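You operate a simulated robot arm through the tools that you are given. There is no shell and no other tool. Be economical: measure what you need, move in short steps, check, and stop when the job is done.

You run a simulated two-armed robot. Do the job below in one go: nothing can be reset, and whatever is moved stays where it is left.

## Task
Stack the 40 mm block gauge from the top of the counter bench on top of the 25 mm block gauge. Then take the short block from the top of the counter bench and leave it in the tray a25 floor. Then fetch the clean filter from the top of the goods bench and stand it in the tray c25 floor. Then fetch the plain can and set it on the panel on the top of the counter bench. Then put the banded gauge from the top of the long bench in the tray a23 floor. Then take the wax block from the top of the long bench and leave it in the tipper bin floor. Then switch the brake lever on. Then open the block drawer, put the squat can in the inside of the block drawer and shut the drawer again. Then fetch the printed bar from the top of the green table and set it on the top of the track plate. Then take the printed block from the top of the green table and leave it on the shelf of the green table. Then close the bench drawer. Keep to this order. Set down upright: clean filter, plain can, banded gauge, wax block, squat can. The brake lever goes to its stop.

Only the result counts: the job must be done as asked and must still hold three seconds after the hand-in. Knocking over, shifting, dropping, spilling or breaking anything else fails it.

## Robot
Two 7-joint arms with vacuum grippers on one trunk, on a base that drives. Base frame: it is fixed to the floor where the robot stands at the start and does not move with it; the origin is under the middle of the robot, x ahead of it, y to its left, z up. Units: m, rad, N and s.
The left shoulder is at the start at [0.07, 0.175, 1.129], the right one opposite. Places, roughly: banded gauge [-1.25, -1.5, 0.75]; bench drawer [-0.1, -3.7, 0.8]; block drawer [-1.3, -2.2, 0.7]; block gauge [0.75, 0, 0.75]; brake lever [-6.8, -1.1, 0.2]; clean filter (6x6x15 cm) [0.4, -1.6, 0.8]; inside of the block drawer [-1.3, -2.2, 0.7]; panel [0.75, -0.75, 0.75]; plain can [0.5, -1.5, 0.25]; printed bar [-7.75, 1.75, 0.75]; printed block [-8, 1.5, 0.75]; shelf of the green table [-7.8, 1.4, 0.2]; short block (8x4x4 cm) [0.6, 0.3, 0.8]; squat can [-6.25, -1.25, 0.75]; tipper bin floor (20x20 cm) [-1.74, -2.6, 0.8]; top of the track plate [-5.4, 3.1, 0.7]; tray A23 floor (19x16 cm) [-1.52, -2.3, 0.8]; tray A25 floor (19x16 cm) [-1.52, -2.06, 0.8]; tray C25 floor (24x15 cm) [-1.46, 0.82, 0.62]; wax block [-1.5, -1.75, 0.75]. Payload 3.5 kg a hand.
Tool frame (each hand has its own): the origin (TCP) lies in the middle of the cups' lips, and z points out of the cups. The gripper has 2 cups of 0.032 m across, covering 0.032 by 0.08 m (tool x, y); the bellows give 0.01 m. With the vacuum on, a cup seals on a smooth face that it is pressed against (1 to 4 N); it does not hold porous or soft things. The pull reaches 76 N.
Orientation is told as [roll, pitch, yaw] about the base's x, y, z axes, in that order, counted from this pose: with the cups facing straight down, the tool's x points along the base's -x, its y along +y and its z along -z.

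## Interface
- The arms move only by the tool arm_command. It takes "left_steps", "right_steps" or both (then of equal length, played together; a hand with none holds still); each is a list of rows, each an object of numbers (a shift or turn left out is 0, a gripper value left out holds the last): "x", "y", "z": the shift along the tool's x, y, z in m; "rx", "ry", "rz": the turn, a rotation vector about the tool's x, y, z in rad; "valve": the vacuum: 1 switches it on, 0 off. In form: [{"x": .., "y": .., "z": .., "rx": .., "ry": .., "rz": .., "valve": ..}, ...]. A call has 1 to 12 rows; each row is the pose to reach, as a shift and turn from the pose commanded when the call began, along the tool's axes at that moment. Each row takes 0.2 s and may step no farther than 0.05 m and 0.15 rad from the row before; otherwise, or with a gripper value out of range, the whole call is refused. Where a pose cannot be reached the arm comes as near as it can. A force on the tool above 40 N (or 10 N above the force at the start of the call, whichever is more), or a blocked arm, ends the call early, and 0.2 s more pass. The pull builds up within a second once a cup has sealed. Time passes only in rows, and 0.2 s behind the last, so rows that repeat a pose give it time. The reply holds the time, the measured pose of the TCP, the force on the tool along the base axes and the pull of the vacuum, in the units named above and with some noise, with the torque about the TCP (base axes, N m) and any sound that the robot's microphone picked up, and new pictures: "pictures" is both (left out), scene, wrist or none (wrist: the cameras of the hands that moved).
- Cameras (640 x 400 px; columns grow to the right, rows downward): "scene" is now at [0.1367, -0.0061, 1.4414]; the picture's right is [-0.04, -1.00, -0.00], its down [-0.71, 0.03, -0.71] and it looks along [0.71, -0.03, -0.71] (base axes); focal length 287 px, centre (320, 200). "left" rides on the left gripper at [0.074, -0.019, -0.11] in its tool frame; the picture's right is [0.25, 0.97, 0.00], its down [-0.77, 0.20, -0.60] and it looks along [-0.58, 0.15, 0.80] (tool axes); focal length 218 px, centre (320, 200). "right" rides on the right gripper at [0.074, 0.019, -0.11] in its tool frame; the picture's right is [-0.25, 0.97, 0.00], its down [-0.77, -0.20, -0.60] and it looks along [-0.58, -0.15, 0.80] (tool axes); focal length 218 px, centre (320, 200). There is no depth. A picture from a camera that has moved, and an enlarged one, comes with that camera's place and axes in the base frame and with its lens. The place of the scene camera against the robot may be out by one fixed shift of up to 0.018 m in any direction.
- raise_lower(by): slides the trunk up (or, below 0, down) by that many m; the arms and the scene camera ride with it, the base frame stays. It gives what a move gives, with no picture.
- base_move(legs): drives the robot by 1 to 6 legs, each [ahead, turn to the left] in m and rad, along the robot's own axes; the way and the turn of a leg run together, so that a leg with both is an arc; at most 1.5 m and 3.142 rad a leg. The arms and the cameras ride along, it lands a little off, and it stops where it bumps. It gives what a move gives, and a new picture of the scene camera.
- turn_head(pan, tilt): turns the head with the scene camera to pan (to the left, within 1.501 rad either way) and tilt (down, from -0.506 to 1.204), counted from straight ahead of the robot. It gives what a move gives, and a new picture of the scene camera.
- inspect(camera, box): a new picture of the part [left, top, right, bottom] of that camera's present view, enlarged. No time passes.
- close_job(): hands the job in; it is judged then, once.

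Work in short steps. Places have to be worked out from the pictures, the camera data and where the tool is seen: move nearer, look again, correct. Check each grasp and each placing, and mend what went wrong. You have 546 turns and 360 pictures in all, those below and enlarged ones among them. Switch the vacuum off and draw the arms clear of the work before you hand the job in, unless the task says otherwise; then end with one line.

The tools are called as name(argument=value, ...) on one line, values as JSON. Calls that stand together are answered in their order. arm_command: Moves the arms, as the interface text tells. Its arguments: {"type":"object","properties":{"left_steps":{"type":"array","items":{"type":"object","properties":{"x":{"type":"number"},"y":{"type":"number"},"z":{"type":"number"},"rx":{"type":"number"},"ry":{"type":"number"},"rz":{"type":"number"},"valve":{"type":"number"}}}},"right_steps":{"type":"array","items":{"type":"object","properties":{"x":{"type":"number"},"y":{"type":"number"},"z":{"type":"number"},"rx":{"type":"number"},"ry":{"type":"number"},"rz":{"type":"number"},"valve":{"type":"number"}}}},"pictures":{"type":"string","enum":["both","scene","wrist","none"]}},"required":[]} The other tools are called the same way: raise_lower (by) slides the trunk up or down; base_move (legs) drives the base; turn_head (pan, tilt) turns the head that bears the scene camera; inspect (camera, box) takes an enlarged picture of a part of a camera's view; close_job () hands the job in.

At the start:

```text
t: 0.0
left_tool_pos: [0.5507, 0.1556, 1.0936]
left_tool_rot: [0.0, 0.0, 0.0]
left_ft_force: [-0.1, 0.0, -0.4]
left_ft_torque: [0.02, -0.02, 0.0]
left_pull: 0.1
right_tool_pos: [0.4713, -0.2405, 1.1246]
right_tool_rot: [0.0, -0.001, 0.0]
right_ft_force: [-0.1, 0.4, 1.6]
right_ft_torque: [0.0, 0.01, 0.03]
right_pull: 0.1
trunk travel left (down, up): [-0.625, 0.215]
robot x, y, heading: [-0.0022, 0.0002, 0.001]
head pan, tilt: [-0.04, 0.785]
```

scene: 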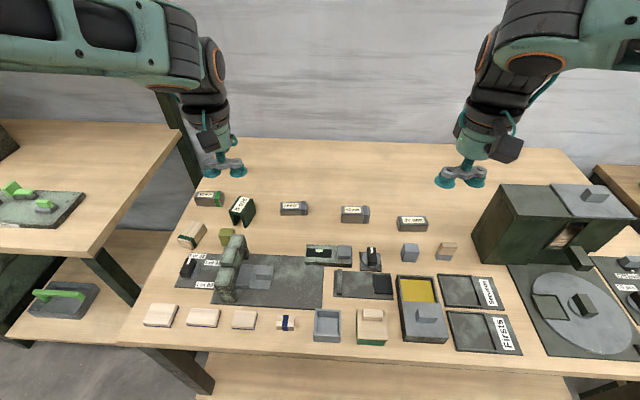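
right: 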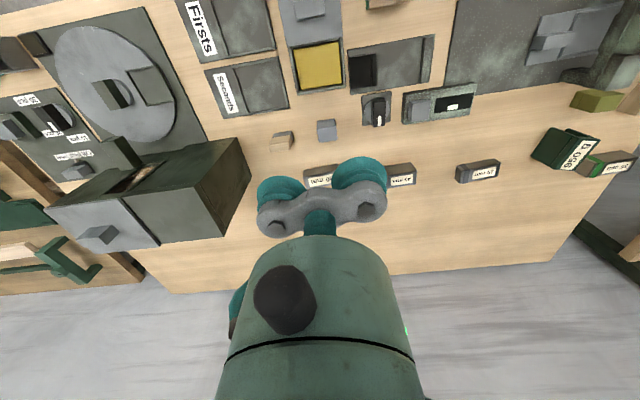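
left: 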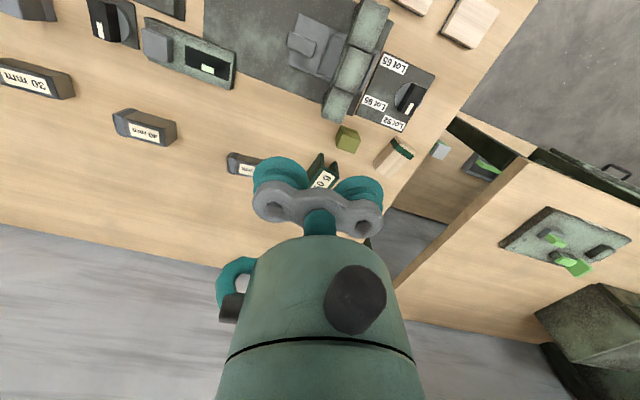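

I start by enlarging the part of the scene with the block gauges on the counter bench to read the labels.

inspect(camera="scene", box=[170, 180, 330, 280])

inspect(camera="scene", box=[320, 180, 480, 280])

inspect(camera="scene", box=[120, 280, 440, 400])

```text
4.00 times, centred on (250, 230) of scene
camera zoom: at [0.1367, -0.0061, 1.4414], right [-0.04, -1.0, 0.0], down [-0.71, 0.03, -0.71], along [0.71, -0.03, -0.71], focal length 1148 px, centre (600, 80)
```

zoom: 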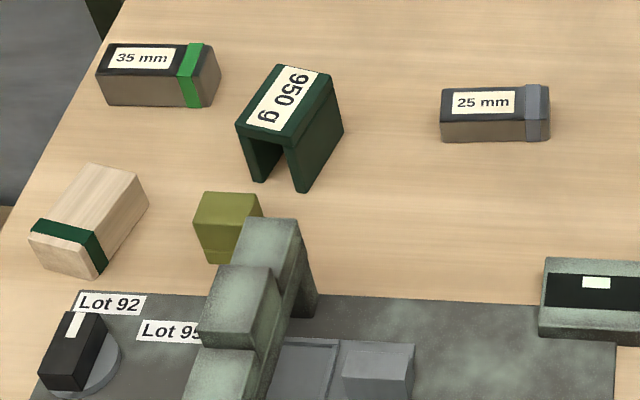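

```text
4.00 times, centred on (400, 230) of scene
camera zoom: at [0.1367, -0.0061, 1.4414], right [-0.04, -1.0, 0.0], down [-0.71, 0.03, -0.71], along [0.71, -0.03, -0.71], focal length 1148 px, centre (0, 80)
```

zoom: 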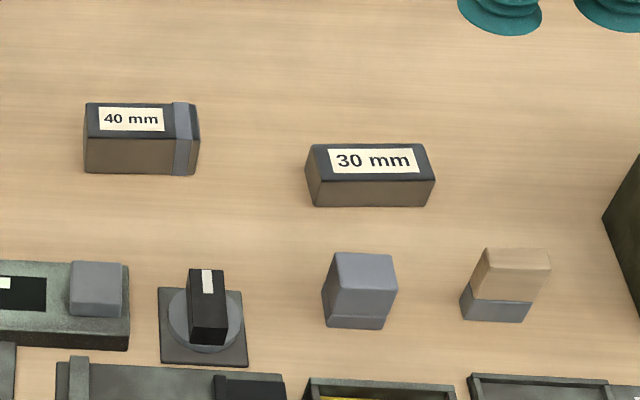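

```text
2.00 times, centred on (280, 340) of scene
camera zoom: at [0.1367, -0.0061, 1.4414], right [-0.04, -1.0, 0.0], down [-0.71, 0.03, -0.71], along [0.71, -0.03, -0.71], focal length 574 px, centre (400, -80)
```

zoom: 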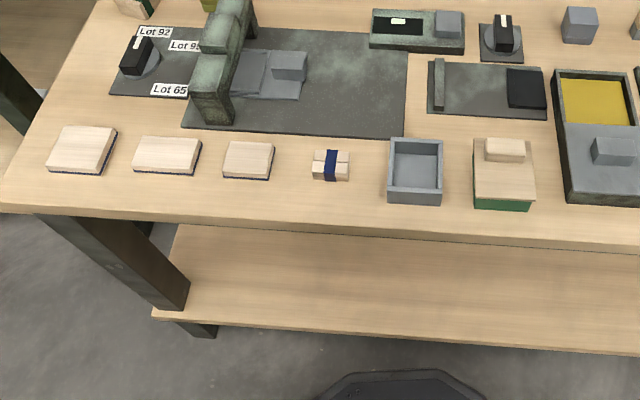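

The 25 mm and 40 mm gauges are at roughly (0.785, 0.055) and (0.745, -0.143) on a top at about z 0.75. I lower the trunk a little and bring the right hand over the 40 mm gauge.

raise_lower(by=-0.2)

arm_command(right_steps=[{"x": -0.04, "y": 0.015}, {"x": -0.08, "y": 0.03}, {"x": -0.12, "y": 0.045}, {"x": -0.16, "y": 0.06}, {"x": -0.2, "y": 0.075}, {"x": -0.23, "y": 0.09}], pictures="wrist")

```text
t: 2.2
left_tool_pos: [0.5505, 0.1566, 0.8937]
left_tool_rot: [-0.001, 0.0, -0.001]
left_ft_force: [0.6, 0.3, 0.2]
left_ft_torque: [0.03, -0.03, -0.02]
left_pull: 0.0
right_tool_pos: [0.473, -0.2411, 0.9261]
right_tool_rot: [-0.002, 0.0, 0.0]
right_ft_force: [0.9, 0.6, 0.4]
right_ft_torque: [-0.02, 0.01, 0.01]
right_pull: 0.1
trunk travel left (down, up): [-0.425, 0.415]
robot x, y, heading: [-0.005, 0.0019, -0.002]
head pan, tilt: [-0.04, 0.785]
```

```text
t: 3.6
left_tool_pos: [0.5525, 0.1562, 0.8926]
left_tool_rot: [-0.001, 0.002, -0.001]
left_ft_force: [0.4, -0.2, -0.4]
left_ft_torque: [0.02, 0.02, -0.02]
left_pull: 0.0
right_tool_pos: [0.7054, -0.152, 0.9243]
right_tool_rot: [-0.004, 0.001, 0.0]
right_ft_force: [-0.1, -0.4, 0.8]
right_ft_torque: [0.01, 0.02, 0.02]
right_pull: 0.0
trunk travel left (down, up): [-0.425, 0.415]
robot x, y, heading: [-0.0003, 0.0006, 0.002]
head pan, tilt: [-0.04, 0.785]
camera right: at [0.6316, -0.1328, 1.0341], right [0.25, 0.97, 0.0], down [0.77, -0.2, 0.6], along [0.58, -0.15, -0.8], focal length 218 px, centre (320, 200)
```

right: 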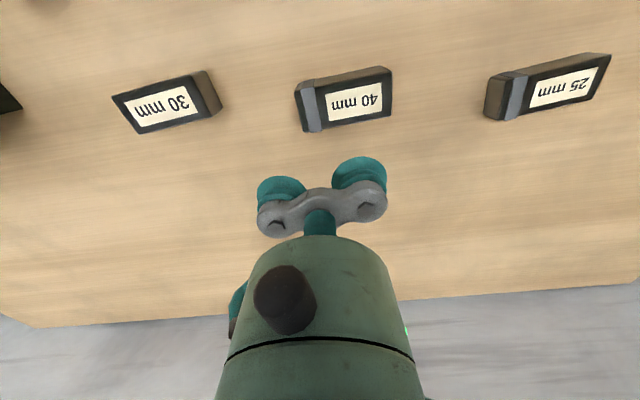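

Intersecting scene and wrist rays puts the 40 mm top at about (0.675, -0.124, 0.86) and the 25 mm top at about (0.715, 0.046, 0.833), so the bench top is near 0.81. I move the right hand over the 40 mm gauge, staying above it.

arm_command(right_steps=[{"x": 0.03, "y": 0.03}, {"x": 0.07, "y": 0.03, "z": 0.01}], pictures="wrist")

```text
t: 4.2
left_tool_pos: [0.5506, 0.1557, 0.8946]
left_tool_rot: [0.002, -0.004, 0.002]
left_ft_force: [-0.8, -0.8, 0.0]
left_ft_torque: [0.04, -0.02, -0.01]
left_pull: 0.0
right_tool_pos: [0.6319, -0.1206, 0.9154]
right_tool_rot: [0.002, 0.002, 0.001]
right_ft_force: [-0.5, -0.6, -0.5]
right_ft_torque: [0.04, -0.02, -0.03]
right_pull: 0.1
trunk travel left (down, up): [-0.425, 0.415]
robot x, y, heading: [-0.0001, -0.0019, 0.001]
head pan, tilt: [-0.04, 0.785]
camera right: at [0.5588, -0.1022, 1.0257], right [0.25, 0.97, 0.0], down [0.77, -0.2, 0.6], along [0.58, -0.15, -0.8], focal length 218 px, centre (320, 200)
```

right: 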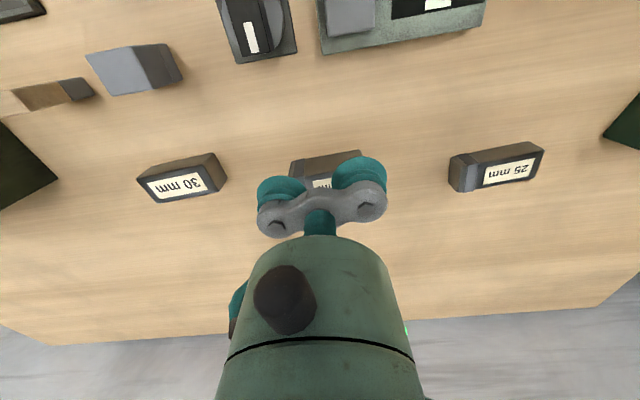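

The gauge spans about 0.073–0.08 m in y and 0.033 m in x, just the cups' size, so I need a sharp fix. I rise over it and enlarge the wrist view.

arm_command(right_steps=[{"x": -0.02, "z": -0.02}, {"x": -0.04, "z": -0.04}], pictures="none")

inspect(camera="right", box=[240, 60, 400, 160])

inspect(camera="right", box=[400, 60, 560, 160])

```text
t: 4.8
left_tool_pos: [0.5512, 0.1564, 0.8938]
left_tool_rot: [0.001, -0.001, 0.001]
left_ft_force: [0.2, 0.1, 0.5]
left_ft_torque: [-0.01, -0.01, -0.04]
left_pull: 0.1
right_tool_pos: [0.6746, -0.1208, 0.954]
right_tool_rot: [0.001, -0.001, 0.001]
right_ft_force: [0.4, 0.8, 0.2]
right_ft_torque: [0.02, 0.02, -0.03]
right_pull: 0.2
trunk travel left (down, up): [-0.425, 0.415]
robot x, y, heading: [-0.0009, 0.0025, -0.001]
head pan, tilt: [-0.04, 0.785]
```

```text
4.00 times, centred on (320, 110) of right
camera zoom: at [0.6017, -0.1019, 1.065], right [0.25, 0.97, 0.0], down [0.77, -0.2, 0.6], along [0.58, -0.15, -0.8], focal length 873 px, centre (320, 560)
```

zoom: 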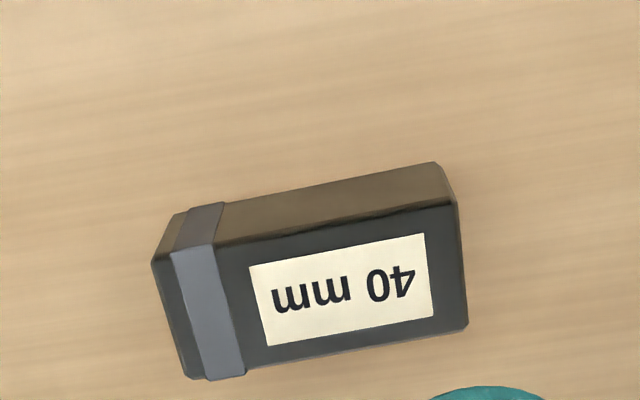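

```text
4.00 times, centred on (480, 110) of right
camera zoom: at [0.6017, -0.1019, 1.065], right [0.25, 0.97, 0.0], down [0.77, -0.2, 0.6], along [0.58, -0.15, -0.8], focal length 873 px, centre (-320, 560)
```

zoom: 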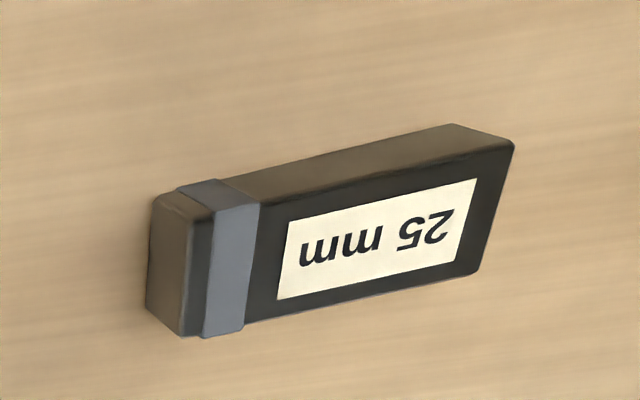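

The 40 mm gauge's top is near (0.681, -0.124, 0.84), turned about -0.06 rad. I line up and descend with the vacuum on, in small steps close to the top.

arm_command(right_steps=[{"x": -0.006, "y": -0.003, "rz": 0.06, "z": 0.04}, {"x": -0.006, "y": -0.003, "rz": 0.06, "z": 0.08}, {"x": -0.006, "y": -0.003, "rz": 0.06, "z": 0.098, "valve": 1}, {"x": -0.006, "y": -0.003, "rz": 0.06, "z": 0.106}, {"x": -0.006, "y": -0.003, "rz": 0.06, "z": 0.111}, {"x": -0.006, "y": -0.003, "rz": 0.06, "z": 0.115}, {"x": -0.006, "y": -0.003, "rz": 0.06, "z": 0.115}, {"x": -0.006, "y": -0.003, "rz": 0.06, "z": 0.115}], pictures="wrist")

```text
t: 6.6
left_tool_pos: [0.5507, 0.1565, 0.8946]
left_tool_rot: [0.001, 0.001, 0.0]
left_ft_force: [0.1, -0.1, -0.3]
left_ft_torque: [-0.03, -0.01, -0.03]
left_pull: 0.1
right_tool_pos: [0.6792, -0.1232, 0.841]
right_tool_rot: [-0.001, 0.002, -0.06]
right_ft_force: [0.0, -0.2, 0.3]
right_ft_torque: [0.0, 0.01, -0.01]
right_pull: 75.2
trunk travel left (down, up): [-0.425, 0.415]
robot x, y, heading: [0.0007, 0.0008, -0.003]
head pan, tilt: [-0.04, 0.785]
camera right: at [0.6073, -0.1012, 0.9509], right [0.31, 0.95, 0.0], down [0.76, -0.25, 0.6], along [0.57, -0.19, -0.8], focal length 218 px, centre (320, 200)
```

right: 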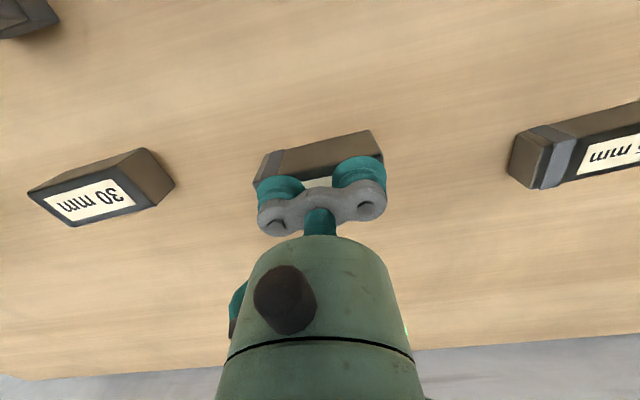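

Both cups hold (pull 75). I lift and square the gauge to yaw 0, moving part way toward the 25 mm gauge for another look.

arm_command(right_steps=[{"z": -0.04}, {"z": -0.08, "rz": -0.03}, {"z": -0.095, "x": -0.01, "y": 0.04, "rz": -0.06}, {"z": -0.095, "x": -0.02, "y": 0.08, "rz": -0.06}, {"z": -0.095, "x": -0.02, "y": 0.08, "rz": -0.06}], pictures="none")

inspect(camera="right", box=[320, 60, 480, 160])

```text
t: 7.8
left_tool_pos: [0.5499, 0.1562, 0.8952]
left_tool_rot: [0.0, -0.002, -0.002]
left_ft_force: [-0.6, -0.2, -0.4]
left_ft_torque: [0.03, -0.02, -0.01]
left_pull: 0.1
right_tool_pos: [0.7027, -0.0456, 0.9357]
right_tool_rot: [-0.002, -0.001, -0.001]
right_ft_force: [0.3, 0.6, -3.0]
right_ft_torque: [0.02, -0.02, -0.01]
right_pull: 75.5
trunk travel left (down, up): [-0.425, 0.415]
robot x, y, heading: [0.0026, 0.0007, 0.004]
head pan, tilt: [-0.04, 0.785]
```

```text
4.00 times, centred on (400, 110) of right
camera zoom: at [0.6298, -0.026, 1.0466], right [0.25, 0.97, 0.0], down [0.77, -0.2, 0.61], along [0.59, -0.15, -0.8], focal length 873 px, centre (0, 560)
```

zoom: 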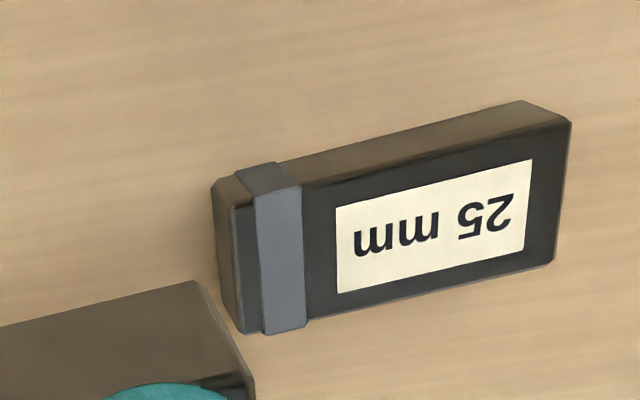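

The 25 mm gauge's centre is about (0.718, 0.053), yaw 0. I carry the 40 mm gauge over it and lower to just above contact.

arm_command(right_steps=[{"x": -0.007, "y": 0.048}, {"x": -0.0145, "y": 0.0985}, {"x": -0.0145, "y": 0.0985, "z": 0.035}, {"x": -0.0145, "y": 0.0985, "z": 0.058}, {"x": -0.0145, "y": 0.0985, "z": 0.058}], pictures="both")

```text
refused: row 2 steps farther than a row can; nothing moved
```

Row 2 stepped slightly over 0.05 m; I split the motion.

arm_command(right_steps=[{"x": -0.005, "y": 0.035}, {"x": -0.01, "y": 0.07}, {"x": -0.0145, "y": 0.0985}, {"x": -0.0145, "y": 0.0985, "z": 0.035}, {"x": -0.0145, "y": 0.0985, "z": 0.058}, {"x": -0.0145, "y": 0.0985, "z": 0.058}], pictures="both")

```text
t: 9.2
left_tool_pos: [0.5522, 0.1565, 0.8932]
left_tool_rot: [0.0, 0.0, 0.0]
left_ft_force: [-0.9, 1.1, 0.8]
left_ft_torque: [0.04, -0.03, -0.03]
left_pull: 0.1
right_tool_pos: [0.6891, 0.0383, 0.8732]
right_tool_rot: [-0.001, -0.002, -0.001]
right_ft_force: [0.5, 0.8, -2.7]
right_ft_torque: [-0.06, 0.01, -0.02]
right_pull: 75.5
right hand out of reach, approached as far as the arm can: row 1, 2, 3, 4, 5, 6
trunk travel left (down, up): [-0.425, 0.415]
robot x, y, heading: [-0.0033, -0.0009, 0.006]
head pan, tilt: [-0.04, 0.785]
camera scene: at [0.1369, -0.0049, 1.2414], right [-0.04, -1.0, 0.0], down [-0.71, 0.03, -0.71], along [0.71, -0.03, -0.71], focal length 287 px, centre (320, 200)
camera right: at [0.616, 0.0567, 0.9831], right [0.25, 0.97, 0.0], down [0.77, -0.2, 0.61], along [0.59, -0.15, -0.8], focal length 218 px, centre (320, 200)
```

scene: 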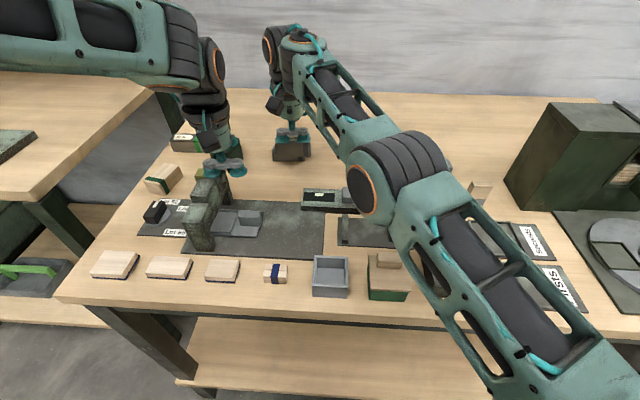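
right: 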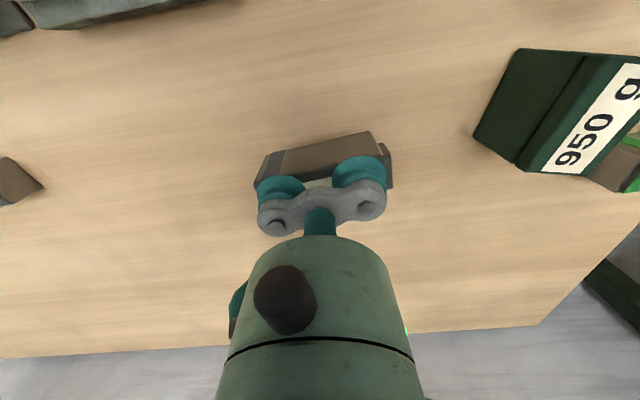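

That point is just out of the right arm's reach. I lift the gauge clear and drive the base a few cm ahead.

arm_command(right_steps=[{"z": -0.04, "x": 0.01, "y": -0.01}, {"z": -0.07, "x": 0.02, "y": -0.02}], pictures="none")

base_move(legs=[[0.05, 0]])

```text
t: 9.8
left_tool_pos: [0.5501, 0.1571, 0.8939]
left_tool_rot: [0.0, 0.001, 0.0]
left_ft_force: [0.0, 0.2, 0.3]
left_ft_torque: [0.0, 0.0, 0.02]
left_pull: 0.0
right_tool_pos: [0.6719, 0.0148, 0.9434]
right_tool_rot: [-0.002, 0.0, 0.0]
right_ft_force: [-0.4, -0.5, -3.2]
right_ft_torque: [0.0, -0.01, -0.02]
right_pull: 75.3
trunk travel left (down, up): [-0.425, 0.415]
robot x, y, heading: [-0.0004, 0.0011, 0.001]
head pan, tilt: [-0.04, 0.785]
```

```text
t: 10.8
left_tool_pos: [0.587, 0.1581, 0.8923]
left_tool_rot: [0.001, 0.001, -0.002]
left_ft_force: [0.9, 0.0, 0.2]
left_ft_torque: [-0.02, -0.06, 0.01]
left_pull: 0.1
right_tool_pos: [0.7081, 0.0148, 0.9408]
right_tool_rot: [-0.001, 0.003, -0.001]
right_ft_force: [-1.4, -1.0, -3.4]
right_ft_torque: [-0.01, 0.02, 0.03]
right_pull: 75.3
trunk travel left (down, up): [-0.425, 0.415]
robot x, y, heading: [0.0376, 0.0029, -0.0]
head pan, tilt: [-0.04, 0.785]
stopped in leg 1: the robot was blocked; the commanded pose is now the measured one
camera scene: at [0.1728, -0.0056, 1.2413], right [-0.04, -1.0, 0.0], down [-0.71, 0.03, -0.71], along [0.71, -0.03, -0.71], focal length 287 px, centre (320, 200)
```

scene: 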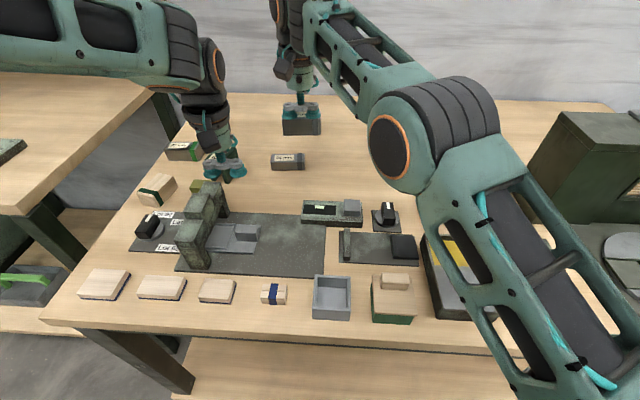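

Blocked by the bench at x = 0.038; that should be just enough. I move above the 25 mm gauge and look at the reach.

arm_command(right_steps=[{"x": -0.005, "y": 0.02}, {"x": -0.009, "y": 0.038}, {"x": -0.009, "y": 0.038}], pictures="wrist")

```text
t: 11.6
left_tool_pos: [0.5877, 0.1568, 0.8929]
left_tool_rot: [0.0, 0.003, -0.001]
left_ft_force: [0.1, -0.1, -0.9]
left_ft_torque: [0.01, -0.03, 0.0]
left_pull: 0.1
right_tool_pos: [0.7016, 0.0419, 0.9367]
right_tool_rot: [-0.002, 0.003, -0.001]
right_ft_force: [-0.9, -0.6, -2.5]
right_ft_torque: [-0.02, 0.01, 0.01]
right_pull: 75.1
right hand out of reach, approached as far as the arm can: row 1, 2, 3
trunk travel left (down, up): [-0.425, 0.415]
robot x, y, heading: [0.036, -0.0031, 0.001]
head pan, tilt: [-0.04, 0.785]
camera right: at [0.63, 0.0614, 1.0479], right [0.25, 0.97, 0.0], down [0.77, -0.2, 0.6], along [0.58, -0.15, -0.8], focal length 218 px, centre (320, 200)
```

right: 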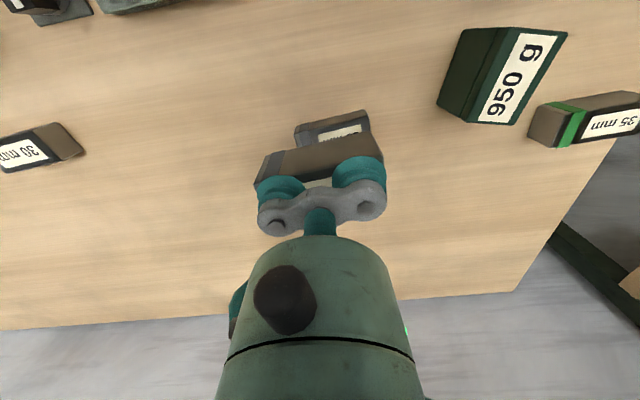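

The reach is better with the shoulder level with the wrist, so I raise the trunk 0.15 and lower the hand instead.

raise_lower(by=0.15)

arm_command(right_steps=[{"x": -0.005, "y": 0.005, "z": 0.04}, {"x": -0.01, "y": 0.01, "z": 0.08}, {"x": -0.0155, "y": 0.011, "z": 0.12}, {"x": -0.0155, "y": 0.011, "z": 0.15}, {"x": -0.0155, "y": 0.011, "z": 0.15}], pictures="wrist")

```text
t: 13.3
left_tool_pos: [0.5863, 0.157, 1.0431]
left_tool_rot: [0.001, 0.002, -0.001]
left_ft_force: [-0.7, -0.5, 0.6]
left_ft_torque: [0.04, 0.01, -0.01]
left_pull: 0.2
right_tool_pos: [0.7026, 0.0407, 1.0882]
right_tool_rot: [-0.002, 0.004, -0.002]
right_ft_force: [0.2, -0.1, -2.5]
right_ft_torque: [0.0, 0.01, 0.0]
right_pull: 75.7
trunk travel left (down, up): [-0.575, 0.265]
robot x, y, heading: [0.0359, 0.0016, 0.004]
head pan, tilt: [-0.04, 0.785]
```

```text
t: 14.5
left_tool_pos: [0.5866, 0.1568, 1.0431]
left_tool_rot: [0.0, 0.003, -0.002]
left_ft_force: [-0.3, -0.1, -0.6]
left_ft_torque: [0.02, -0.01, 0.0]
left_pull: 0.1
right_tool_pos: [0.7171, 0.0537, 0.9382]
right_tool_rot: [0.0, 0.004, -0.002]
right_ft_force: [-0.6, 1.9, -2.8]
right_ft_torque: [0.02, -0.04, 0.04]
right_pull: 75.8
trunk travel left (down, up): [-0.575, 0.265]
robot x, y, heading: [0.0389, 0.0059, 0.001]
head pan, tilt: [-0.04, 0.785]
camera right: at [0.6449, 0.0724, 1.0478], right [0.25, 0.97, 0.0], down [0.77, -0.2, 0.6], along [0.58, -0.15, -0.8], focal length 218 px, centre (320, 200)
```

right: 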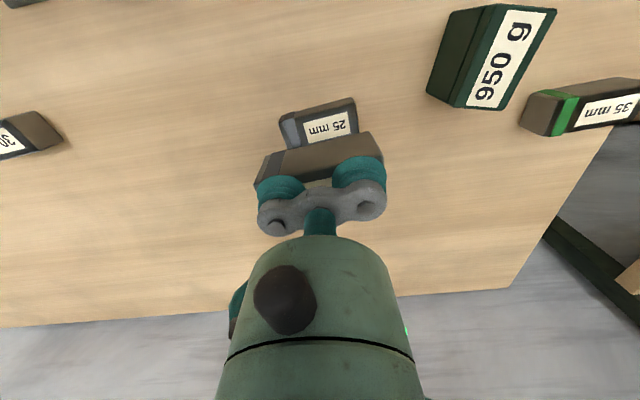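

Now exactly over target. I lower to contact in fine last steps, holding the vacuum.

arm_command(right_steps=[{"z": 0.03}, {"z": 0.055}, {"z": 0.066}, {"z": 0.066}], pictures="none")

inspect(camera="right", box=[240, 100, 400, 200])

```text
t: 15.5
left_tool_pos: [0.5858, 0.1563, 1.0433]
left_tool_rot: [0.001, 0.001, -0.002]
left_ft_force: [0.9, 0.2, -0.1]
left_ft_torque: [0.01, 0.0, -0.01]
left_pull: 0.1
right_tool_pos: [0.7171, 0.0531, 0.8736]
right_tool_rot: [-0.001, 0.002, -0.002]
right_ft_force: [-0.1, -1.4, -3.7]
right_ft_torque: [0.0, 0.02, -0.01]
right_pull: 75.2
trunk travel left (down, up): [-0.575, 0.265]
robot x, y, heading: [0.0342, -0.001, -0.002]
head pan, tilt: [-0.04, 0.785]
```

```text
4.00 times, centred on (320, 150) of right
camera zoom: at [0.6456, 0.0721, 0.9838], right [0.25, 0.97, 0.0], down [0.77, -0.2, 0.6], along [0.58, -0.15, -0.8], focal length 873 px, centre (320, 400)
```

zoom: 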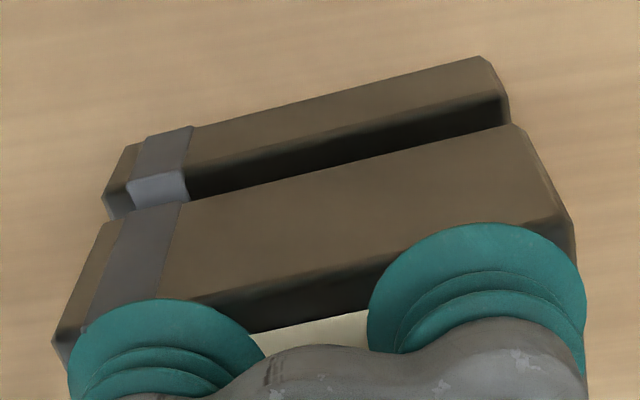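

The two gauges line up within about 2 mm. I lower to contact and release.

arm_command(right_steps=[{"z": 0.005}, {"z": 0.008}, {"z": 0.01}, {"z": 0.01}], pictures="none")

```text
t: 16.5
left_tool_pos: [0.5852, 0.1573, 1.0444]
left_tool_rot: [0.001, -0.001, -0.001]
left_ft_force: [0.3, -0.6, 0.4]
left_ft_torque: [-0.02, -0.02, -0.02]
left_pull: 0.1
right_tool_pos: [0.7169, 0.0524, 0.8646]
right_tool_rot: [0.001, -0.002, -0.001]
right_ft_force: [6.5, 1.2, 15.4]
right_ft_torque: [-0.06, -0.25, 0.07]
right_pull: 75.3
trunk travel left (down, up): [-0.575, 0.265]
robot x, y, heading: [0.0346, 0.0015, -0.004]
head pan, tilt: [-0.04, 0.785]
```

Firm contact (15 N). I ease off 1 mm, release the vacuum, and lift away.

arm_command(right_steps=[{"z": -0.001}, {"z": -0.001, "valve": 0}, {"z": -0.001, "valve": 0}, {"z": -0.001}, {"z": -0.01}, {"z": -0.05}, {"z": -0.09}, {"z": -0.09}], pictures="wrist")

```text
t: 18.3
left_tool_pos: [0.5885, 0.1585, 1.0433]
left_tool_rot: [0.0, 0.002, -0.003]
left_ft_force: [0.1, -0.1, -0.3]
left_ft_torque: [-0.03, -0.01, -0.01]
left_pull: 0.1
right_tool_pos: [0.7164, 0.053, 0.9511]
right_tool_rot: [-0.001, 0.003, -0.002]
right_ft_force: [0.4, 0.3, 0.0]
right_ft_torque: [0.02, -0.02, -0.01]
right_pull: 0.0
trunk travel left (down, up): [-0.575, 0.265]
robot x, y, heading: [0.0356, 0.0006, -0.004]
head pan, tilt: [-0.04, 0.785]
camera right: at [0.6443, 0.0727, 1.0624], right [0.25, 0.97, 0.0], down [0.77, -0.2, 0.6], along [0.58, -0.15, -0.8], focal length 218 px, centre (320, 200)
```

right: 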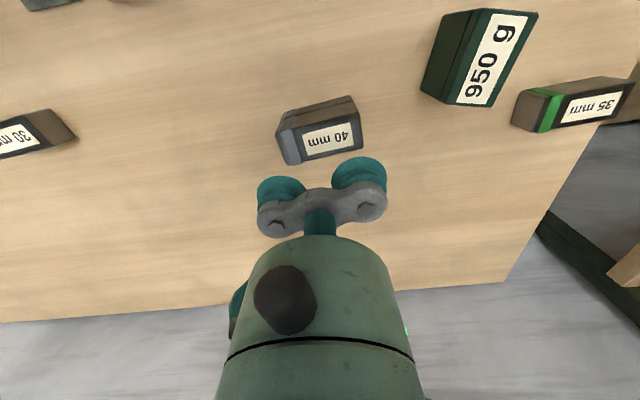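

Stack done and neat. Recomputed for a 0.80 table, the wooden green-ended block is at about (0.62, 0.32) — the short block. I raise the right hand and bring the left over it.

arm_command(left_steps=[{"x": 0, "y": 0.04}, {"x": 0, "y": 0.08, "z": 0.03}, {"x": -0.01, "y": 0.12, "z": 0.05}, {"x": -0.02, "y": 0.16, "z": 0.07}], right_steps=[{"z": -0.04}, {"z": -0.08, "x": 0.03}, {"z": -0.1, "x": 0.07, "y": -0.03}, {"z": -0.12, "x": 0.1, "y": -0.07}], pictures="none")

inspect(camera="left", box=[160, 0, 480, 200])

```text
refused: row 3 steps farther than a row can; nothing moved
```

```text
2.00 times, centred on (320, 100) of left
camera zoom: at [0.5137, 0.1386, 1.1531], right [-0.25, 0.97, 0.0], down [0.77, 0.2, 0.6], along [0.58, 0.15, -0.8], focal length 436 px, centre (320, 400)
```

zoom: 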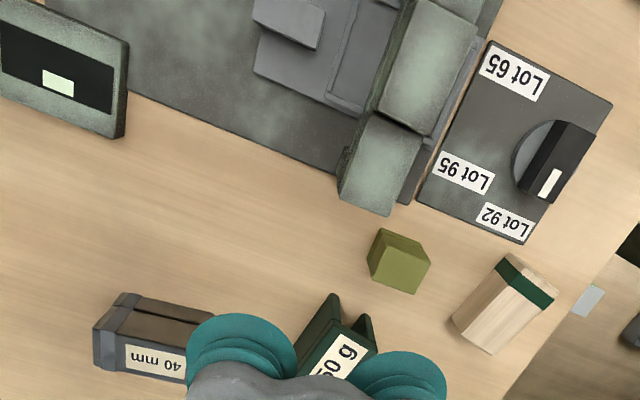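

I redo it with smaller rows.

arm_command(left_steps=[{"y": 0.04}, {"y": 0.08, "z": 0.02}, {"x": -0.01, "y": 0.12, "z": 0.04}, {"x": -0.02, "y": 0.15, "z": 0.06}], right_steps=[{"z": -0.04}, {"z": -0.08}, {"z": -0.1, "x": 0.03, "y": -0.02}, {"z": -0.12, "x": 0.06, "y": -0.05}], pictures="none")

inspect(camera="left", box=[200, 0, 440, 150])

```text
t: 19.3
left_tool_pos: [0.6034, 0.308, 0.9813]
left_tool_rot: [-0.001, 0.0, 0.0]
left_ft_force: [-0.5, 0.8, 0.8]
left_ft_torque: [-0.03, -0.04, 0.0]
left_pull: 0.1
right_tool_pos: [0.653, 0.004, 1.0744]
right_tool_rot: [0.0, -0.001, 0.0]
right_ft_force: [-0.3, 0.2, -0.6]
right_ft_torque: [-0.04, -0.02, -0.01]
right_pull: 0.0
trunk travel left (down, up): [-0.575, 0.265]
robot x, y, heading: [0.034, 0.0016, -0.001]
head pan, tilt: [-0.04, 0.785]
```

```text
2.67 times, centred on (320, 75) of left
camera zoom: at [0.5305, 0.2896, 1.0926], right [-0.25, 0.97, 0.0], down [0.77, 0.2, 0.6], along [0.59, 0.15, -0.8], focal length 582 px, centre (320, 533)
```

zoom: 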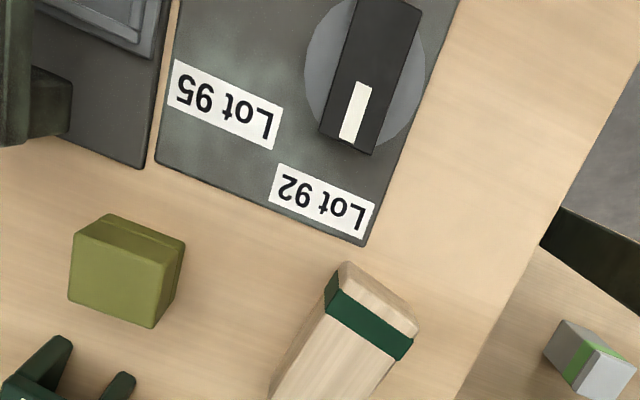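

The block lies a bit farther ahead; I step +x 0.05 and look again.

arm_command(left_steps=[{"x": -0.045, "y": 0.01}, {"x": -0.06, "y": 0.01, "z": -0.02}, {"x": -0.06, "y": 0.01, "z": -0.02}], pictures="none")

inspect(camera="left", box=[200, 20, 440, 170])

```text
t: 20.1
left_tool_pos: [0.6682, 0.3145, 1.0028]
left_tool_rot: [0.0, 0.001, -0.002]
left_ft_force: [-0.1, -1.0, -0.3]
left_ft_torque: [-0.01, 0.0, 0.02]
left_pull: 0.0
right_tool_pos: [0.6557, 0.0019, 1.0722]
right_tool_rot: [0.0, 0.006, -0.003]
right_ft_force: [0.4, -0.6, -0.3]
right_ft_torque: [-0.02, -0.02, -0.01]
right_pull: 0.1
trunk travel left (down, up): [-0.575, 0.265]
robot x, y, heading: [0.0342, -0.0003, 0.002]
head pan, tilt: [-0.04, 0.785]
```

```text
2.67 times, centred on (320, 95) of left
camera zoom: at [0.5944, 0.2963, 1.1132], right [-0.25, 0.97, 0.0], down [0.77, 0.2, 0.6], along [0.58, 0.15, -0.8], focal length 582 px, centre (320, 480)
```

zoom: 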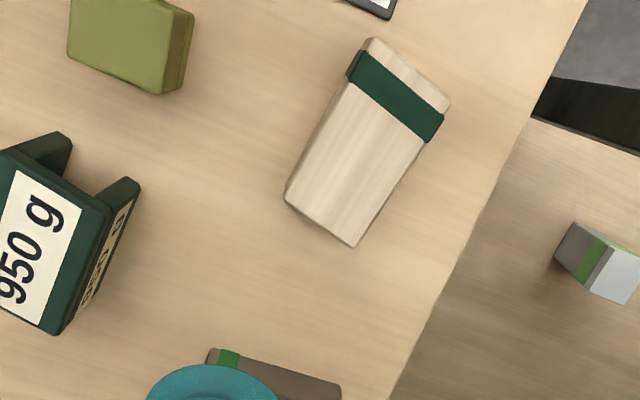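

This block measures about 6.5 x 3.9 cm on top by my reckoning, short of the 8 x 4 x 4 stated. I enlarge it to check.

inspect(camera="left", box=[280, 20, 400, 120])

turn_head(pan=0.3, tilt=0.8)

```text
4.00 times, centred on (340, 70) of left
camera zoom: at [0.5944, 0.2963, 1.1132], right [-0.25, 0.97, 0.0], down [0.77, 0.2, 0.6], along [0.58, 0.15, -0.8], focal length 873 px, centre (240, 720)
```

zoom: 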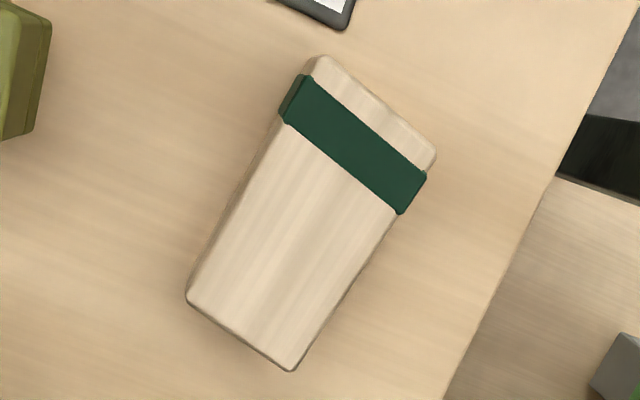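

```text
t: 21.0
left_tool_pos: [0.6679, 0.3149, 1.0031]
left_tool_rot: [0.0, 0.003, 0.001]
left_ft_force: [0.4, -0.5, 0.4]
left_ft_torque: [0.01, 0.0, 0.02]
left_pull: 0.0
right_tool_pos: [0.6553, 0.0015, 1.0717]
right_tool_rot: [-0.001, 0.004, -0.003]
right_ft_force: [0.0, 0.2, -0.9]
right_ft_torque: [0.02, -0.02, -0.01]
right_pull: 0.0
trunk travel left (down, up): [-0.575, 0.265]
robot x, y, heading: [0.0361, 0.0017, -0.0]
head pan, tilt: [0.3, 0.799]
camera scene: at [0.1683, 0.0213, 1.3902], right [0.29, -0.96, 0.0], down [-0.69, -0.21, -0.7], along [0.67, 0.21, -0.72], focal length 287 px, centre (320, 200)
```

scene: 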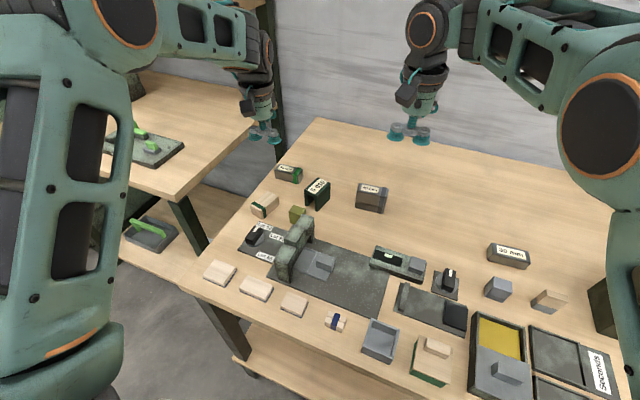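

The wooden green-banded block is the only thing near (0.6, 0.3), so it is the short block: centre about (0.625, 0.323), long axis at -0.33 rad. I turn the left hand to line the cups along it and come down above it.

arm_command(left_steps=[{"x": 0.022, "y": 0.004, "rz": -0.14}, {"x": 0.043, "y": 0.008, "rz": -0.28}, {"x": 0.043, "y": 0.008, "rz": -0.42}, {"x": 0.043, "y": 0.008, "rz": -0.56}, {"x": 0.043, "y": 0.008, "rz": -0.7}, {"x": 0.043, "y": 0.008, "rz": -0.84}, {"x": 0.043, "y": 0.008, "rz": -0.98}, {"x": 0.043, "y": 0.008, "rz": -1.12, "z": 0.02}, {"x": 0.043, "y": 0.008, "rz": -1.24, "z": 0.05}, {"x": 0.043, "y": 0.008, "rz": -1.24, "z": 0.08}, {"x": 0.043, "y": 0.008, "rz": -1.24, "z": 0.08}], pictures="wrist")

```text
t: 23.4
left_tool_pos: [0.6234, 0.3256, 0.9244]
left_tool_rot: [0.002, 0.0, 1.237]
left_ft_force: [-0.3, 0.2, 0.1]
left_ft_torque: [0.04, -0.01, 0.0]
left_pull: 0.2
right_tool_pos: [0.6554, 0.0013, 1.0723]
right_tool_rot: [0.0, 0.003, -0.004]
right_ft_force: [0.1, 0.6, -0.2]
right_ft_torque: [-0.01, 0.01, 0.04]
right_pull: 0.1
trunk travel left (down, up): [-0.575, 0.265]
robot x, y, heading: [0.0374, 0.0022, -0.0]
head pan, tilt: [0.3, 0.799]
camera left: at [0.6167, 0.2505, 1.0339], right [-1.0, 0.08, 0.0], down [0.06, 0.79, 0.6], along [0.04, 0.6, -0.8], focal length 218 px, centre (320, 200)
```

left: 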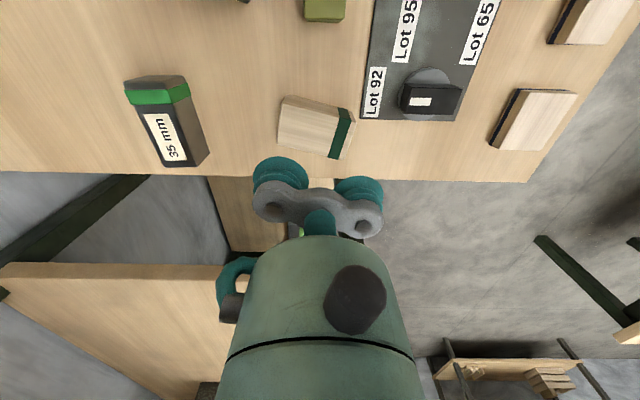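

The block's top shows at about (0.6245, 0.321). I trim by 4 mm and descend with vacuum on.

arm_command(left_steps=[{"x": 0.0035, "y": -0.002, "z": 0.04}, {"x": 0.0035, "y": -0.002, "z": 0.07, "valve": 1}, {"x": 0.0035, "y": -0.002, "z": 0.078}, {"x": 0.0035, "y": -0.002, "z": 0.083}, {"x": 0.0035, "y": -0.002, "z": 0.087}, {"x": 0.0035, "y": -0.002, "z": 0.09}, {"x": 0.0035, "y": -0.002, "z": 0.09}, {"x": 0.0035, "y": -0.002, "z": 0.09}], pictures="wrist")

```text
t: 25.2
left_tool_pos: [0.6245, 0.321, 0.8341]
left_tool_rot: [0.003, 0.001, 1.239]
left_ft_force: [0.0, -0.1, -0.4]
left_ft_torque: [-0.02, 0.0, -0.02]
left_pull: 0.1
right_tool_pos: [0.6569, 0.0019, 1.0719]
right_tool_rot: [0.001, 0.005, -0.003]
right_ft_force: [0.2, 0.5, -0.3]
right_ft_torque: [0.02, 0.0, -0.01]
right_pull: 0.1
trunk travel left (down, up): [-0.575, 0.265]
robot x, y, heading: [0.0351, -0.0019, -0.0]
head pan, tilt: [0.3, 0.799]
camera left: at [0.6182, 0.2458, 0.9435], right [-1.0, 0.08, 0.0], down [0.06, 0.79, 0.6], along [0.04, 0.6, -0.8], focal length 218 px, centre (320, 200)
```

left: 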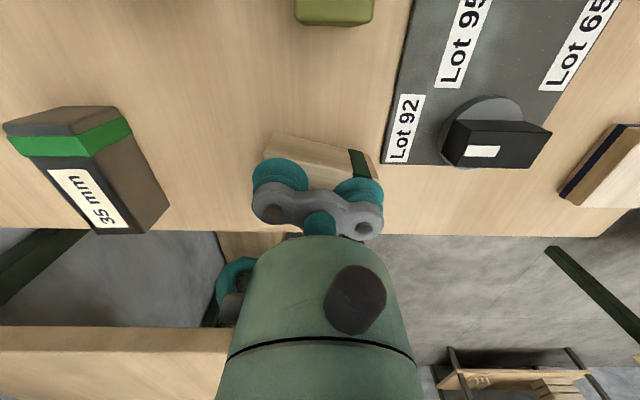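

No contact yet at 0.834, so the top is lower. I continue down in small steps.

arm_command(left_steps=[{"z": 0.003}, {"z": 0.006}, {"z": 0.009}, {"z": 0.012}, {"z": 0.012}, {"z": 0.012}], pictures="none")

```text
t: 26.6
left_tool_pos: [0.6242, 0.3209, 0.8258]
left_tool_rot: [-0.003, -0.002, 1.239]
left_ft_force: [6.2, 3.0, 27.1]
left_ft_torque: [-0.1, 0.16, -0.01]
left_pull: 0.0
right_tool_pos: [0.6541, 0.0019, 1.0737]
right_tool_rot: [0.002, 0.001, -0.001]
right_ft_force: [0.1, -0.7, 0.7]
right_ft_torque: [0.02, -0.01, -0.03]
right_pull: 0.0
trunk travel left (down, up): [-0.575, 0.265]
robot x, y, heading: [0.0337, 0.0075, -0.002]
head pan, tilt: [0.3, 0.799]
```

Contact at about 0.83 with 27 N but no seal: the block is shorter than the cup pair. I lift slightly and shift along tool y so one cup sits on the clear wood.

arm_command(left_steps=[{"z": -0.02}, {"z": -0.02, "y": -0.028}, {"z": -0.005, "y": -0.028}, {"z": -0.001, "y": -0.028}, {"z": 0.001, "y": -0.028}, {"z": -0.001, "y": -0.028}, {"z": -0.001, "y": -0.028}, {"z": -0.001, "y": -0.028}], pictures="wrist")

```text
t: 28.4
left_tool_pos: [0.6489, 0.3098, 0.8248]
left_tool_rot: [0.002, -0.001, 1.237]
left_ft_force: [8.0, -3.5, 20.4]
left_ft_torque: [0.04, 0.15, -0.02]
left_pull: 37.8
right_tool_pos: [0.6546, -0.0007, 1.0708]
right_tool_rot: [0.001, 0.002, -0.003]
right_ft_force: [-0.3, -0.4, 0.4]
right_ft_torque: [-0.02, 0.02, -0.01]
right_pull: 0.1
trunk travel left (down, up): [-0.575, 0.265]
robot x, y, heading: [0.0327, 0.0006, 0.0]
head pan, tilt: [0.3, 0.799]
camera left: at [0.6439, 0.2352, 0.9338], right [-1.0, 0.08, 0.0], down [0.06, 0.79, 0.61], along [0.05, 0.6, -0.8], focal length 218 px, centre (320, 200)
```

left: 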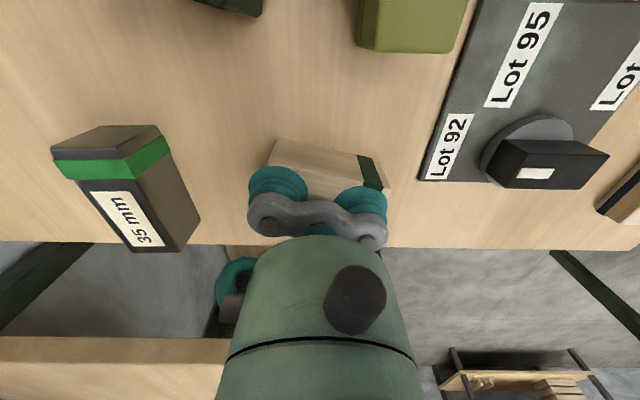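

One cup has sealed (pull 38); the block slid a little with the cups, which is harmless. I lift and look.

arm_command(left_steps=[{"z": -0.01}, {"z": -0.05}, {"z": -0.1}, {"z": -0.14}, {"z": -0.14}], pictures="both")

```text
t: 29.6
left_tool_pos: [0.6516, 0.3135, 0.9635]
left_tool_rot: [0.002, 0.0, 1.238]
left_ft_force: [0.2, -0.3, -1.0]
left_ft_torque: [0.04, 0.19, 0.03]
left_pull: 38.3
right_tool_pos: [0.657, 0.0016, 1.072]
right_tool_rot: [-0.001, 0.003, 0.0]
right_ft_force: [0.0, 0.6, 0.0]
right_ft_torque: [-0.02, 0.02, 0.0]
right_pull: 0.0
trunk travel left (down, up): [-0.575, 0.265]
robot x, y, heading: [0.0357, 0.0011, -0.001]
head pan, tilt: [0.3, 0.799]
camera scene: at [0.1689, 0.0217, 1.3902], right [0.29, -0.96, 0.0], down [-0.69, -0.21, -0.7], along [0.67, 0.21, -0.72], focal length 287 px, centre (320, 200)
camera left: at [0.6459, 0.239, 1.0741], right [-1.0, 0.08, 0.0], down [0.06, 0.79, 0.6], along [0.04, 0.6, -0.8], focal length 218 px, centre (320, 200)
```

scene: 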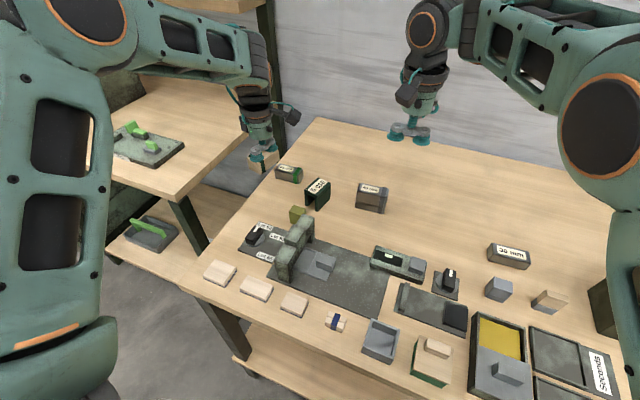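
left: 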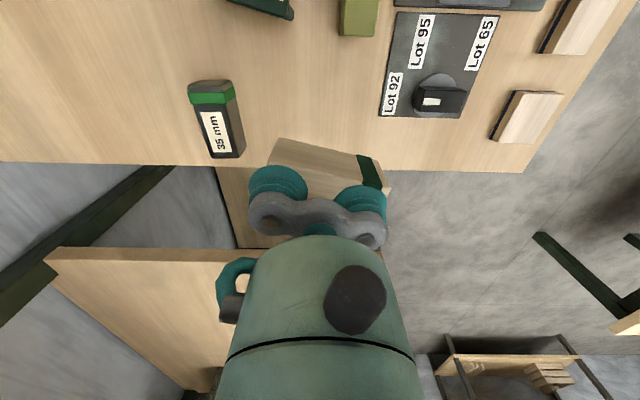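

Block is held. I raise the left hand, draw both hands in, and back the base away from the bench.

arm_command(left_steps=[{"z": -0.045}, {"z": -0.09}, {"z": -0.12, "x": 0.02, "y": 0.02}, {"z": -0.12, "x": 0.05, "y": 0.05}, {"z": -0.12, "x": 0.08, "y": 0.08}, {"z": -0.12, "x": 0.11, "y": 0.11}, {"z": -0.12, "x": 0.14, "y": 0.14}], right_steps=[{"x": 0.03, "y": -0.03}, {"x": 0.06, "y": -0.06}, {"x": 0.09, "y": -0.09}, {"x": 0.12, "y": -0.12}, {"x": 0.15, "y": -0.15}, {"x": 0.18, "y": -0.18}, {"x": 0.21, "y": -0.2}], pictures="none")

base_move(legs=[[-0.4, 0], [0, -1.5]])

```text
t: 31.2
left_tool_pos: [0.4736, 0.2246, 1.0843]
left_tool_rot: [0.0, -0.002, 1.239]
left_ft_force: [0.2, -0.5, -0.3]
left_ft_torque: [0.05, 0.13, 0.0]
left_pull: 37.9
right_tool_pos: [0.4624, -0.2059, 1.0728]
right_tool_rot: [0.046, -0.007, 0.002]
right_ft_force: [-0.5, -0.4, 0.1]
right_ft_torque: [0.03, 0.0, 0.01]
right_pull: 0.1
right hand out of reach, approached as far as the arm can: row 7
trunk travel left (down, up): [-0.575, 0.265]
robot x, y, heading: [0.0337, 0.0044, 0.005]
head pan, tilt: [0.3, 0.799]
```

```text
t: 37.3
left_tool_pos: [-0.1036, -0.4196, 1.0821]
left_tool_rot: [0.0, -0.001, -0.261]
left_ft_force: [0.2, 0.0, 0.2]
left_ft_torque: [0.08, -0.01, -0.03]
left_pull: 37.8
right_tool_pos: [-0.5388, -0.439, 1.0681]
right_tool_rot: [0.042, 0.003, -1.505]
right_ft_force: [-0.1, -0.9, 0.3]
right_ft_torque: [-0.01, -0.02, 0.03]
right_pull: 0.1
trunk travel left (down, up): [-0.575, 0.265]
robot x, y, heading: [-0.3625, 0.0073, -1.497]
head pan, tilt: [0.3, 0.799]
camera scene: at [-0.3237, -0.1269, 1.3902], right [-0.93, -0.36, 0.0], down [-0.26, 0.67, -0.7], along [0.25, -0.65, -0.72], focal length 287 px, centre (320, 200)
```

scene: 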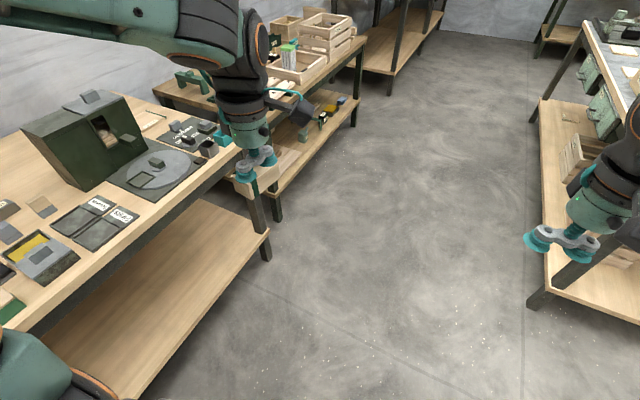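

Facing -y now: goods bench on the left, long bench on the right. I pan the head right to see the long bench and the trays.

turn_head(pan=-0.55, tilt=0.45)

turn_head(pan=-1.4, tilt=0.45)

```text
t: 38.5
left_tool_pos: [-0.1052, -0.4181, 1.0817]
left_tool_rot: [0.003, -0.001, -0.261]
left_ft_force: [-0.6, -1.0, -0.7]
left_ft_torque: [0.09, 0.01, 0.02]
left_pull: 37.7
right_tool_pos: [-0.5388, -0.4405, 1.0687]
right_tool_rot: [0.045, 0.004, -1.505]
right_ft_force: [0.2, -0.3, 0.2]
right_ft_torque: [-0.01, -0.01, -0.01]
right_pull: 0.1
trunk travel left (down, up): [-0.575, 0.265]
robot x, y, heading: [-0.3635, 0.0051, -1.498]
head pan, tilt: [-0.55, 0.45]
camera scene: at [-0.3952, -0.1334, 1.4206], right [-0.89, 0.46, 0.0], down [0.2, 0.39, -0.9], along [-0.41, -0.8, -0.44], focal length 287 px, centre (320, 200)
```

scene: 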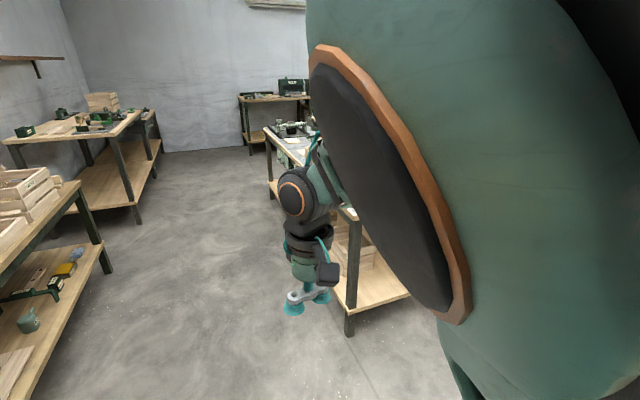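

```text
t: 39.6
left_tool_pos: [-0.106, -0.4187, 1.0819]
left_tool_rot: [0.002, 0.002, -0.261]
left_ft_force: [0.1, 0.2, 0.5]
left_ft_torque: [0.12, -0.02, -0.04]
left_pull: 37.3
right_tool_pos: [-0.5378, -0.4393, 1.0696]
right_tool_rot: [0.045, 0.003, -1.506]
right_ft_force: [-0.2, -0.2, -0.3]
right_ft_torque: [0.01, 0.0, -0.03]
right_pull: 0.0
trunk travel left (down, up): [-0.575, 0.265]
robot x, y, heading: [-0.3591, 0.005, -1.5]
head pan, tilt: [-1.4, 0.45]
camera scene: at [-0.4422, -0.0739, 1.4207], right [-0.24, 0.97, 0.0], down [0.42, 0.1, -0.9], along [-0.87, -0.22, -0.44], focal length 287 px, centre (320, 200)
```

scene: 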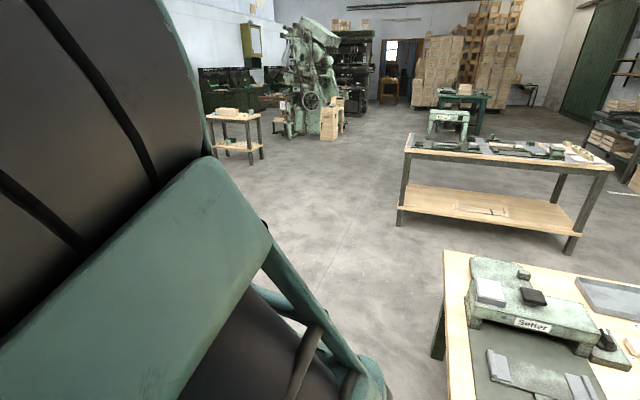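

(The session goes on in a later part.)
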